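You operate a simulated robot arm through the tools that you are given. There is no shell and no other tool. Be economical: measure what you need, move in short steps, check, and stop when the job is done.

Carry out the task below with a simulated robot arm. There is one attempt and no reset: what you move stays moved.

TASK
Stack the string spool that says "D" from the bench top on the wall side on top of the string spool marked "A".

It is judged by the outcome, as a careful person would: the job done as asked, and still so three seconds after it is handed in. It fails if anything else is knocked over, pushed out of place, dropped, spilled or broken.

THE ROBOT
A 7-joint arm with a two-finger parallel gripper, fixed in place. Base frame: the origin is at the foot of the arm, x ahead of it, y to its left, z up; the work surface is at about z = 0. Lengths are in cm, angles in rad, forces in N, time in s.
With the tool pointing down near the work surface it reaches from about 22 to 58 cm from the base axis. Its first joint turns from -1.152 to 1.152 rad. Payload 2.5 kg.
Tool frame: the origin (TCP) lies between the finger pads and is the grasp point; the fingertips stand 2.3 cm ahead of it; z points along the fingers, y is the line along which they close. The gripper opens to 9.4 cm. The fingers are 3.8 cm wide and 1 cm thick; the gripper's body (5.4 by 9.6 cm) begins 3.9 cm behind the TCP.
Orientation is told as [roll, pitch, yaw] about the base's x, y, z axes, in that order, counted from this pose: with the fingers straight down and closing along the base's y, the tool's x points along the base's -x, its y along +y and its z along -z.

THE INTERFACE
- The arm moves only by the tool step_arm. Its argument "moves" is a list of rows, each a list of 7 numbers: the shift along the base's x, y, z in cm, then the turn, a rotation vector about the base's x, y, z in rad, then the opening in per cent of the stroke, from 0 (shut) to 100 (fully open). In form: [[dx, dy, dz, wx, wy, wz, gripper], ...]. A call has 1 to 20 rows; each row shifts and turns the commanded pose from where the row before left it. A row lasts 0.2 s, in which the tool goes at most 5 cm and 0.15 rad; a call with a longer step from one row to the next is refused whole, and so is a gripper value outside its range. A pose out of reach is approached as far as the arm can. The call stops where the force on the tool passes 40 N (or 10 N more than at its start, if that is more) or the arm is blocked; 0.2 s more then pass. The fingers move at their own pace (about 10.8 cm/s each) and stop on an object; they squeeze with about 27 N. The grip force told is the motor's: it shows also when the fingers shut on nothing. Time passes only in rows, and 0.2 s behind the last, so rows that do not move let the fingers close. It gives the time, the measured TCP pose, the force on the tool (base axes), the opening and the grip force at its end, in the units of the frame above (readings bear some noise), and new pictures: "views" is both (left out), scene, wrist or none.
- Cameras (640 x 400 px; columns grow to the right, rows downward): "scene" is fixed at [9.57, -41.41, 54.29]; the picture's right is [0.92, -0.40, 0.00], its down [-0.23, -0.52, -0.83] and it looks along [0.33, 0.76, -0.56] (base axes); focal length 319 px, centre (320, 200). "wrist" rides on the gripper at [-3.9, 0, -4.4] in the tool frame; the picture's right is [0.00, -1.00, 0.00], its down [0.97, 0.00, -0.24] and it looks along [0.24, 0.00, 0.97] (tool axes); focal length 218 px, centre (320, 200).
- locate(camera, pixels): for up to 12 pixels [column, row] of the newest picture of that camera ("zoom" is the newest enlarged one), the place [x, y, z] in the base frame of the surface seen there, good to about 0.3 cm, but the place of the scene camera against the robot may be out by one fixed shift of up to 2.5 cm in any direction. No time passes.
- close_up(camera, box): a new picture of the part [left, top, right, bottom] of that camera's present view, enlarged. No time passes.
- finish_job(): hands the job in; it is judged then, once.

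Work in short steps. Measure before you move; look again where a grasp or a placing could have gone wrong, and mend it. You have 60 turns and 120 pictures in all, the two below and enlarged ones among them. Open the gripper and draw the arm clear of the work before you hand the job in, unless the task says otherwise; then end with one line.

The tools are called as a command line: name --pt "numbers of a row" for each row, then --argument value for the rest, lists and objects as JSON in quotes. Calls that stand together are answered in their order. step_arm: Moves the arm, as the interface text tells. Its arguments: {"type":"object","properties":{"moves":{"type":"array","items":{"type":"array","items":{"type":"number"}}},"views":{"type":"string","enum":["both","scene","wrist","none"]}},"required":["moves"]} The other tools are called the same way: locate (camera, pixels) gives the place of the surface under pixels of a picture; close_up (camera, box) takes an enlarged picture of a part of a camera's view; finish_job () hands the job in.

At the start:

```text
time_s: 0.0
eef_pos: [34.31, 1.17, 24.44]
tcp_rot: [0.0, 0.0, 0.0]
ft_force: [0.4, 0.1, 0.4]
finger_gap: 9.39
finger_force: 0.1
```

scene: 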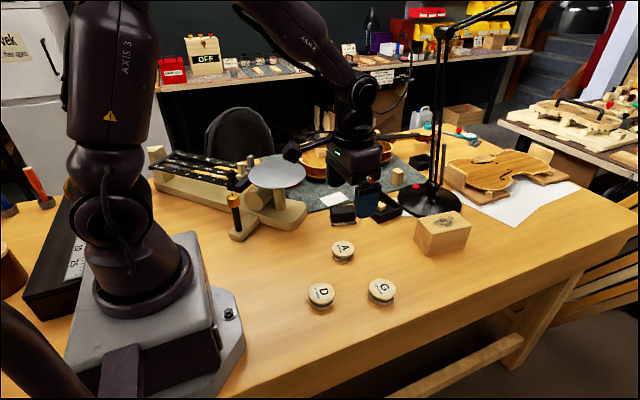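
wrist: 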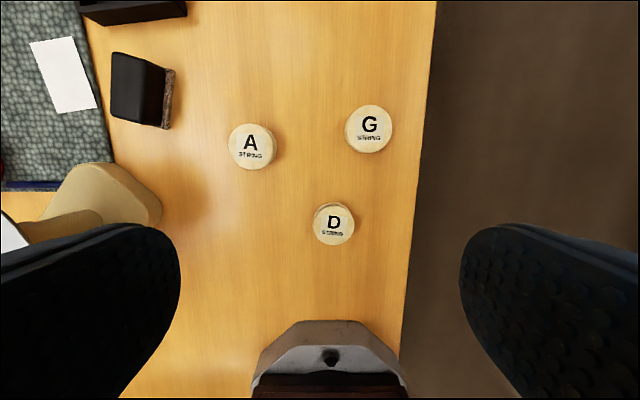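

The pictures show spools A (342,250), D (321,295) and G (381,290). I'll look closer and check for any other D spool.

close_up --camera "scene" --box '[220, 130, 480, 320]'

locate --camera "wrist" --pixels '[[251, 146], [334, 223], [369, 128], [275, 146], [228, 146], [313, 223], [355, 223], [300, 270]]'

locate --camera "scene" --pixels '[[342, 248], [320, 293], [381, 289], [350, 300]]'

close_up --camera "wrist" --box '[200, 80, 420, 260]'

```text
2.11 times, centred on (350, 225) of scene
```

zoom: 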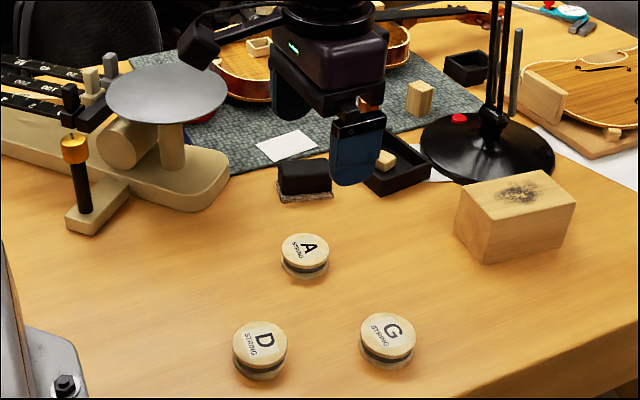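

```text
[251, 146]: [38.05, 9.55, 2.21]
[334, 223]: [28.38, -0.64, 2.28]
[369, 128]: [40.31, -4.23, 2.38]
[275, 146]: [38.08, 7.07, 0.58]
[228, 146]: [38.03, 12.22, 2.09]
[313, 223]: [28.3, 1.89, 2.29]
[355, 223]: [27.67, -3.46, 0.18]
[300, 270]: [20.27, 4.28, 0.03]
```

```text
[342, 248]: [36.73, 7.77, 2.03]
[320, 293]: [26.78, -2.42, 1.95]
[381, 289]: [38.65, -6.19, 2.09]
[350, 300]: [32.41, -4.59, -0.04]
```

```text
2.22 times, centred on (310, 170) of wrist
```

zoom: 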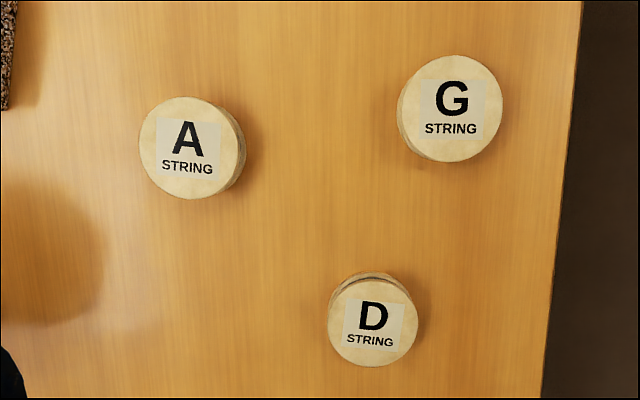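

close_up --camera "scene" --box '[360, 20, 640, 200]'

close_up --camera "scene" --box '[130, 20, 420, 200]'

close_up --camera "scene" --box '[0, 140, 280, 320]'

```text
2.22 times, centred on (500, 110) of scene
```

zoom: 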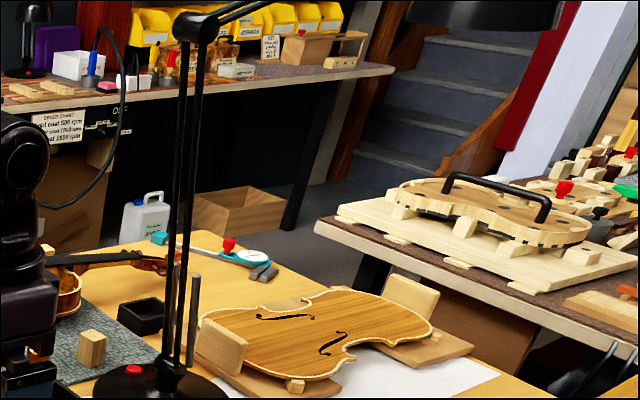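

```text
2.21 times, centred on (275, 110) of scene
```

zoom: 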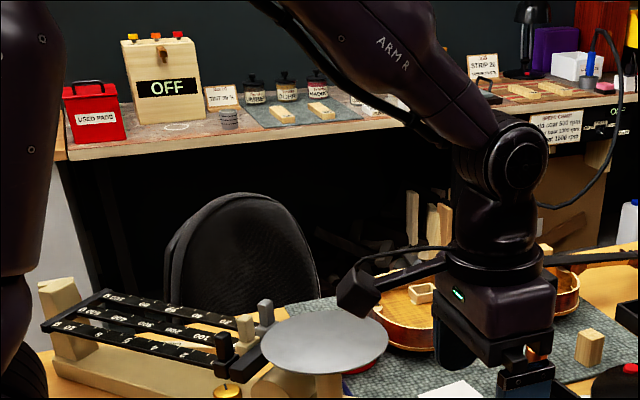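

```text
2.22 times, centred on (140, 230) of scene
```

zoom: 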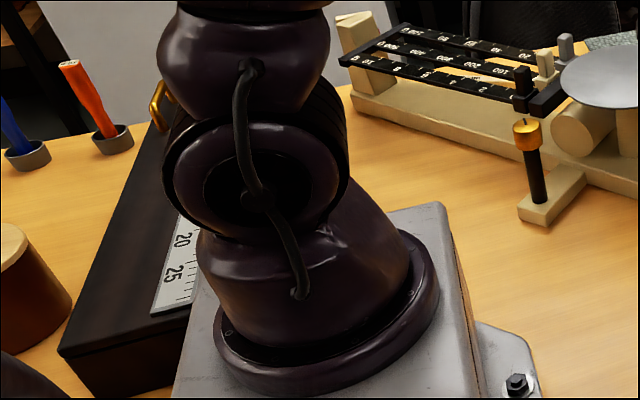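

Only one D spool exists in view. I measure obstacles near A and go above D at about (28.4, -0.7).

locate --camera "wrist" --pixels '[[140, 90], [168, 100], [110, 195], [155, 215], [60, 230], [10, 235], [100, 170]]'

step_arm --pt "-2 -0.6 -4 0 0 0 100" --pt "-2 -0.6 -4 0 0 0 100" --pt "-1.9 -0.6 -4 0 0 0 100" --pt "0 0 0 0 0 0 100" --views "wrist"

```text
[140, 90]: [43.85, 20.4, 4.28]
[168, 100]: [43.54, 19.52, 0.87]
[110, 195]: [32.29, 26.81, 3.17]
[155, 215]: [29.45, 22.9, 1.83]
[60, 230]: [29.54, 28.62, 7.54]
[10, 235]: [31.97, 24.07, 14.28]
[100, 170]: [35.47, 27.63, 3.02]
```

```text
time_s: 1.0
eef_pos: [28.14, -0.53, 12.53]
tcp_rot: [0.0, -0.001, 0.001]
ft_force: [-0.7, -0.6, -0.1]
finger_gap: 9.43
finger_force: 0.0
```

wrist: 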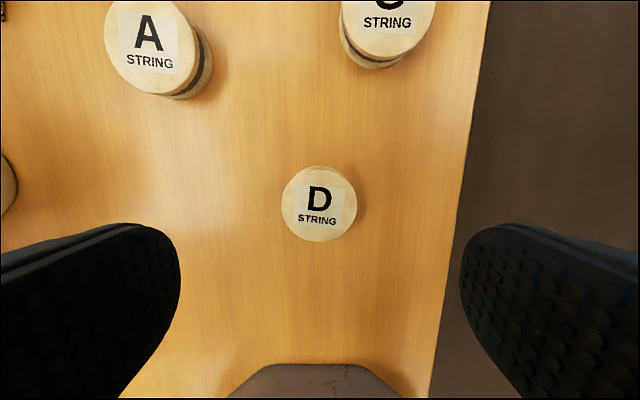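

D's top spans columns 281–357, rows ~168–242; I locate its edges and A's.

locate --camera "wrist" --pixels '[[284, 204], [354, 204], [319, 172], [319, 240], [319, 205], [108, 40], [190, 40], [148, 40], [155, 92]]'

```text
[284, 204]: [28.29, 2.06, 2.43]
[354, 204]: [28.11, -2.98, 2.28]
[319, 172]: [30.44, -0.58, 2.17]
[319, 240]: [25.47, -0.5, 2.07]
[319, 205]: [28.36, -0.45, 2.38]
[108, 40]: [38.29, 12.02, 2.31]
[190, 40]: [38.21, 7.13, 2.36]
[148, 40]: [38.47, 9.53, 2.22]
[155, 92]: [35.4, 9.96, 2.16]
```

D's centre is ~(28.1, -0.5), top 2.3. I descend straight to TCP z≈2.8.

step_arm --pt "-0.05 0.03 -4 0 0 0 100" --pt "0 0 -3 0 0 0 100" --pt "0 0 -1.7 0 0 0 100" --pt "0 0 -1.0 0 0 0 100" --pt "0 0 0 0 0 0 100" --views "wrist"

```text
time_s: 2.2
eef_pos: [28.32, -0.53, 2.93]
tcp_rot: [-0.001, -0.002, 0.0]
ft_force: [0.5, 0.2, 0.0]
finger_gap: 9.41
finger_force: 0.0
```

wrist: 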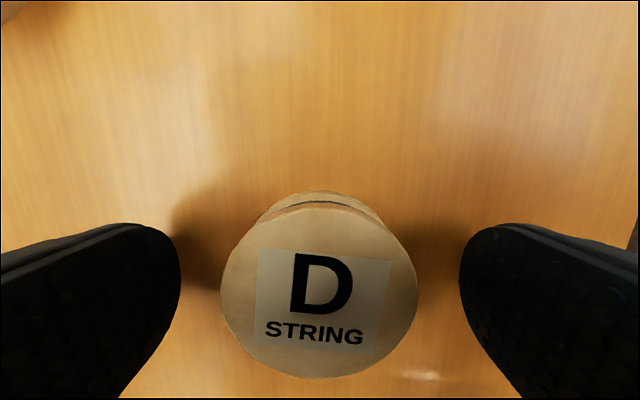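

The spool sits between the fingers; close gently.

locate --camera "wrist" --pixels '[[320, 210], [320, 372], [226, 285], [412, 285]]'

step_arm --pt "-0.1 0 -0.1 0 0 0 60" --pt "0 0 0 0 0 0 40" --pt "0 0 0 0 0 0 20" --pt "0 0 0 0 0 0 20" --views "wrist"

```text
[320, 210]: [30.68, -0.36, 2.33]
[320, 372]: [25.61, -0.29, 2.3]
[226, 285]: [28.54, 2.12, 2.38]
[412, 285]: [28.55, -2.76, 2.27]
```

```text
time_s: 3.2
eef_pos: [28.18, -0.52, 2.84]
tcp_rot: [-0.001, 0.001, 0.0]
ft_force: [0.1, -0.3, 5.8]
finger_gap: 5.16
finger_force: 26.9
```

wrist: 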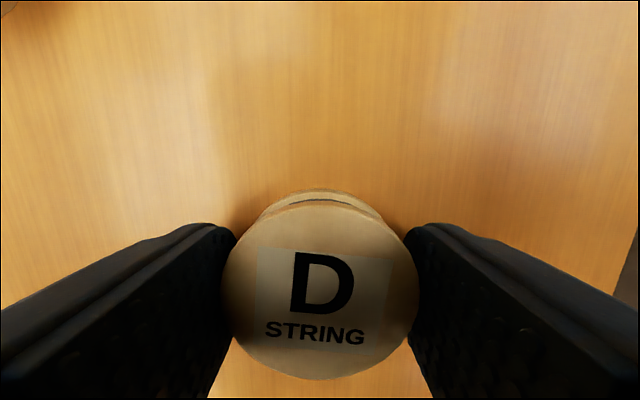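

Gripped at 5.16 cm. Lift straight up and look.

step_arm --pt "0 0 1 0 0 0 10" --pt "0 0 3 0 0 0 10" --pt "0 0 4 0 0 0 10" --pt "0 0 0 0 0 0 10" --views "both"

```text
time_s: 4.2
eef_pos: [28.09, -0.46, 10.62]
tcp_rot: [0.0, 0.001, -0.001]
ft_force: [0.0, 0.2, -0.2]
finger_gap: 5.17
finger_force: 27.0
```

scene: 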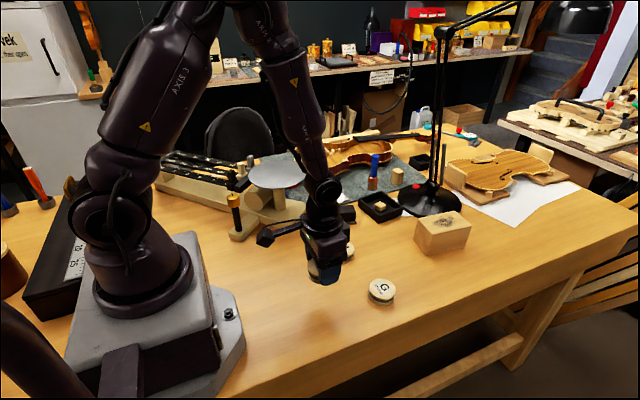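
wrist: 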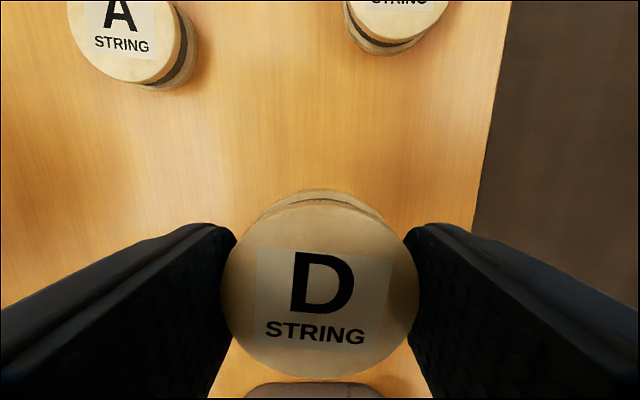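

Spool is held flat. Move in y to line up with A while staying short in x, so I can measure A again.

step_arm --pt "1.5 3.3 0 0 0 0 10" --pt "1.5 3.3 0 0 0 0 10" --pt "1.5 3.4 0 0 0 0 10" --pt "0 0 0 0 0 0 10" --views "wrist"

```text
time_s: 5.2
eef_pos: [32.73, 9.64, 10.66]
tcp_rot: [0.0, -0.001, -0.002]
ft_force: [-0.5, 0.2, 0.1]
finger_gap: 5.17
finger_force: 27.0
```

wrist: 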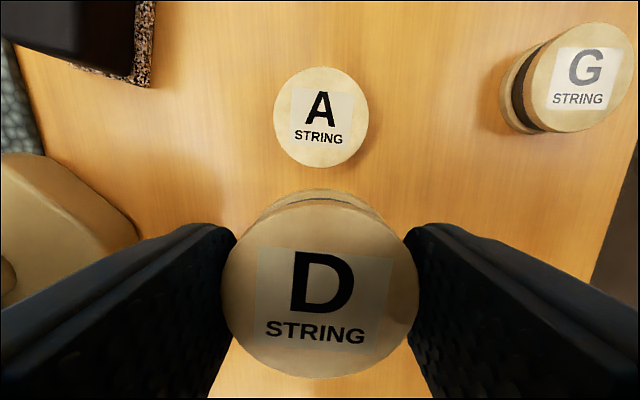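

A's top spans columns 274–368, rows 67–167; I locate its edges and D's.

locate --camera "wrist" --pixels '[[277, 116], [365, 116], [321, 70], [321, 164], [321, 116], [320, 210], [320, 372], [226, 285], [412, 285], [130, 50], [60, 190]]'

```text
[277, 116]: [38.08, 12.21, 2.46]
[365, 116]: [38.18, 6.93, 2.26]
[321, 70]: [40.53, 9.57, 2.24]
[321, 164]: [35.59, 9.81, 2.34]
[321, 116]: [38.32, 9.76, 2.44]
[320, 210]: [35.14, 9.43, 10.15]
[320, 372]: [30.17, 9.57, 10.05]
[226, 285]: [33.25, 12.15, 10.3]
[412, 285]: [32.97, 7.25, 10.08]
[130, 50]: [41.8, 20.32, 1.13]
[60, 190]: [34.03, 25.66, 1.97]
```

A centre ≈ (38.1, 9.6), D centre ≈ (32.7, 9.6). Shift +5.4 in x, then descend to just above contact (TCP ≈5.6).

step_arm --pt "2.7 0 0 0 0 0 10" --pt "2.7 0 0 0 0 0 10" --pt "0 0 0 0 0 0 10" --pt "0 0 -3 0 0 0 10" --pt "0 0 -2.0 0 0 0 10" --pt "0 0 0 0 0 0 10" --views "both"

```text
time_s: 6.6
eef_pos: [37.89, 9.45, 5.78]
tcp_rot: [0.0, 0.001, -0.001]
ft_force: [0.3, -0.5, -0.1]
finger_gap: 5.18
finger_force: 26.8
```

scene: 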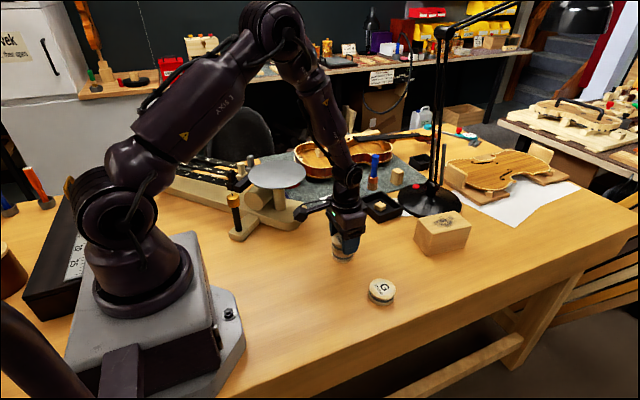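
wrist: 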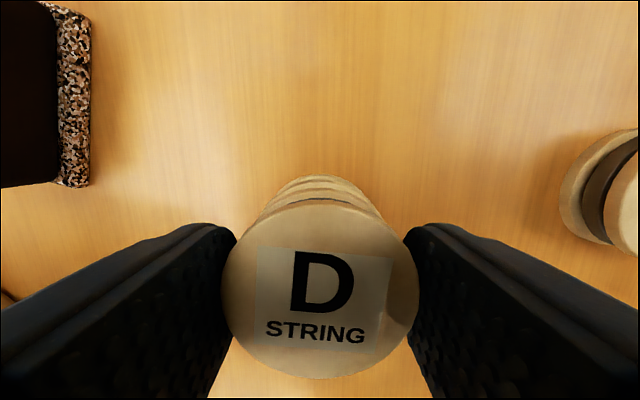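

Aligned. Lower gently toward contact (~5.15).

step_arm --pt "0.1 0.1 -0.3 0 0 0 10" --pt "0 0 -0.2 0 0 0 10" --pt "0 0 0 0 0 0 10" --views "wrist"

close_up --camera "scene" --box '[290, 180, 410, 280]'

```text
time_s: 7.4
eef_pos: [38.11, 9.58, 5.21]
tcp_rot: [0.0, -0.001, 0.001]
ft_force: [0.4, -0.1, -1.0]
finger_gap: 5.17
finger_force: 27.1
```

wrist: 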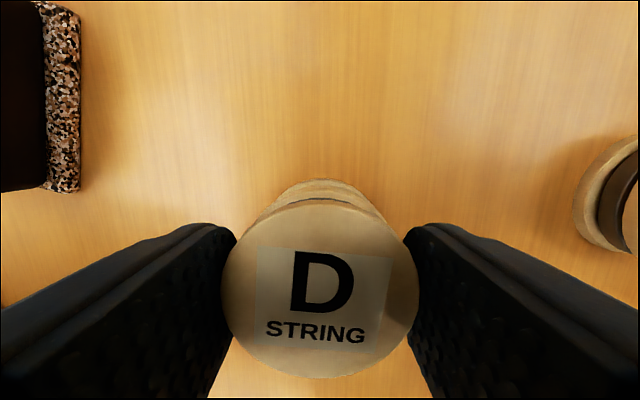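

```text
4.00 times, centred on (350, 230) of scene
```

zoom: 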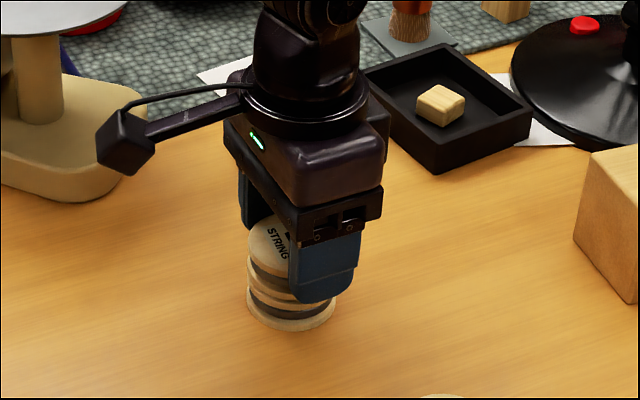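

Nearly touching, no clear force yet; I lower in 0.1 cm steps.

step_arm --pt "0 0 -0.1 0 0 0 10" --pt "0 0 0 0 0 0 10" --views "none"

```text
time_s: 8.0
eef_pos: [38.17, 9.56, 5.1]
tcp_rot: [0.0, 0.0, 0.0]
ft_force: [0.2, -0.3, -1.5]
finger_gap: 5.18
finger_force: 26.9
```

step_arm --pt "0 0 -0.1 0 0 0 10" --pt "0 0 0 0 0 0 10" --views "none"

```text
time_s: 8.6
eef_pos: [38.21, 9.62, 4.95]
tcp_rot: [0.001, -0.001, 0.001]
ft_force: [-0.2, 0.0, -0.1]
finger_gap: 5.2
finger_force: 27.5
```

No contact force yet; continue lower.

step_arm --pt "0 0 -0.1 0 0 0 10" --pt "0 0 0 0 0 0 10" --views "wrist"

close_up --camera "scene" --box '[320, 220, 380, 270]'

```text
time_s: 9.2
eef_pos: [38.3, 9.6, 4.96]
tcp_rot: [0.002, -0.002, 0.001]
ft_force: [-1.1, -0.7, 12.7]
finger_gap: 5.17
finger_force: 27.1
```

wrist: 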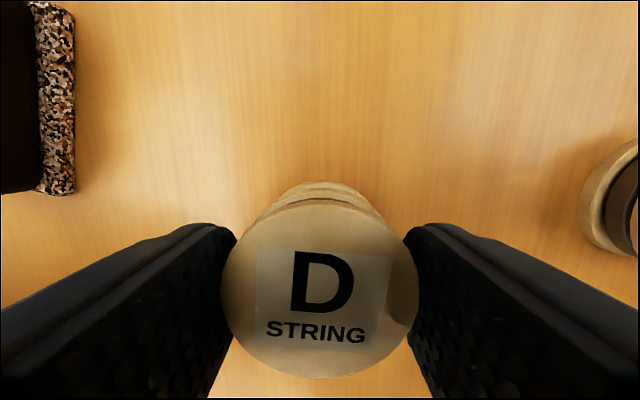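

```text
8.00 times, centred on (350, 245) of scene
```

zoom: 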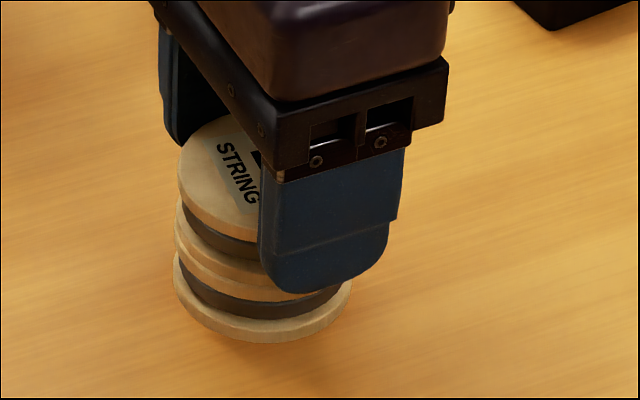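

Contact at 12.7 N with good alignment. Ease up slightly and open.

step_arm --pt "0 0 0.07 0 0 0 10" --pt "0 0 0 0 0 0 58" --pt "0 0 0 0 0 0 75" --pt "0 0 0 0 0 0 100" --pt "0 0 0 0 0 0 100" --views "wrist"

```text
time_s: 10.4
eef_pos: [38.29, 9.57, 4.85]
tcp_rot: [-0.001, 0.0, 0.0]
ft_force: [-0.5, 0.8, 0.3]
finger_gap: 9.41
finger_force: 0.0
```

wrist: 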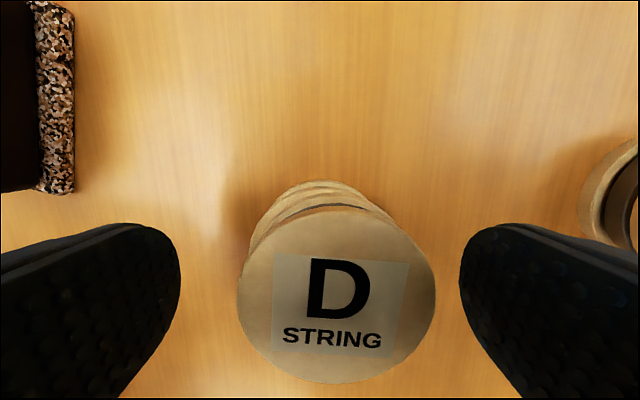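

D shifted slightly (≈0.4 cm toward -y) on release but stays on. Raise straight up and check.

step_arm --pt "0 0 2 0 0 0 100" --pt "0 0 4 0 0 0 100" --pt "-2 0 4 0 0 0 100" --pt "-3 0 3 0 0 0 100" --pt "-3 0 0 0 0 0 100" --pt "0 0 0 0 0 0 100" --views "both"

close_up --camera "scene" --box '[310, 215, 400, 305]'

```text
time_s: 11.8
eef_pos: [30.1, 9.54, 17.98]
tcp_rot: [0.0, 0.0, 0.0]
ft_force: [0.7, 0.0, -0.1]
finger_gap: 9.4
finger_force: 0.1
```

scene: 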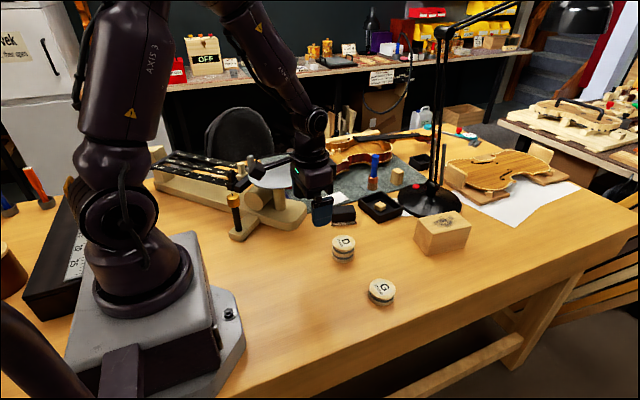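
wrist: 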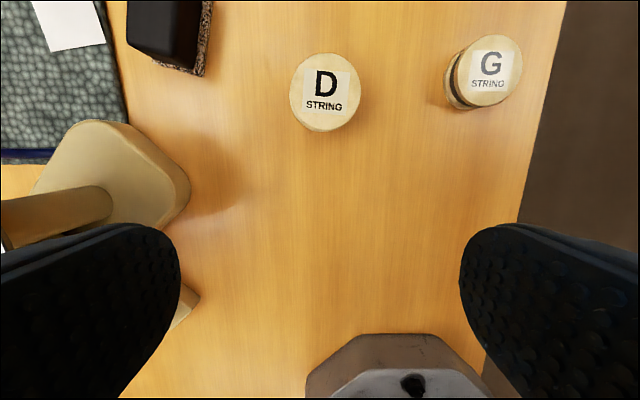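

```text
4.44 times, centred on (355, 260) of scene
```

zoom: 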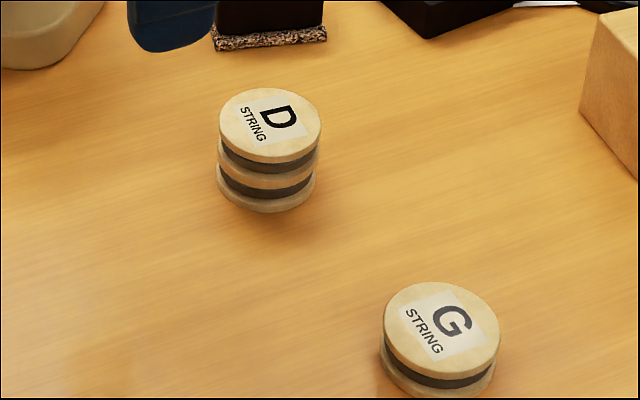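

D rests flat and well centred on A, and nothing else was disturbed; the arm is clear.

finish_job

```text
The job is handed in.
```

Spool D is stacked on spool A. It shifted about 0.4 cm when I let go but sits flat, and nothing else looks moved. The gripper is open and the arm is clear. I saw only one spool marked "D", so I took that to be the one you meant by "on the wall side".
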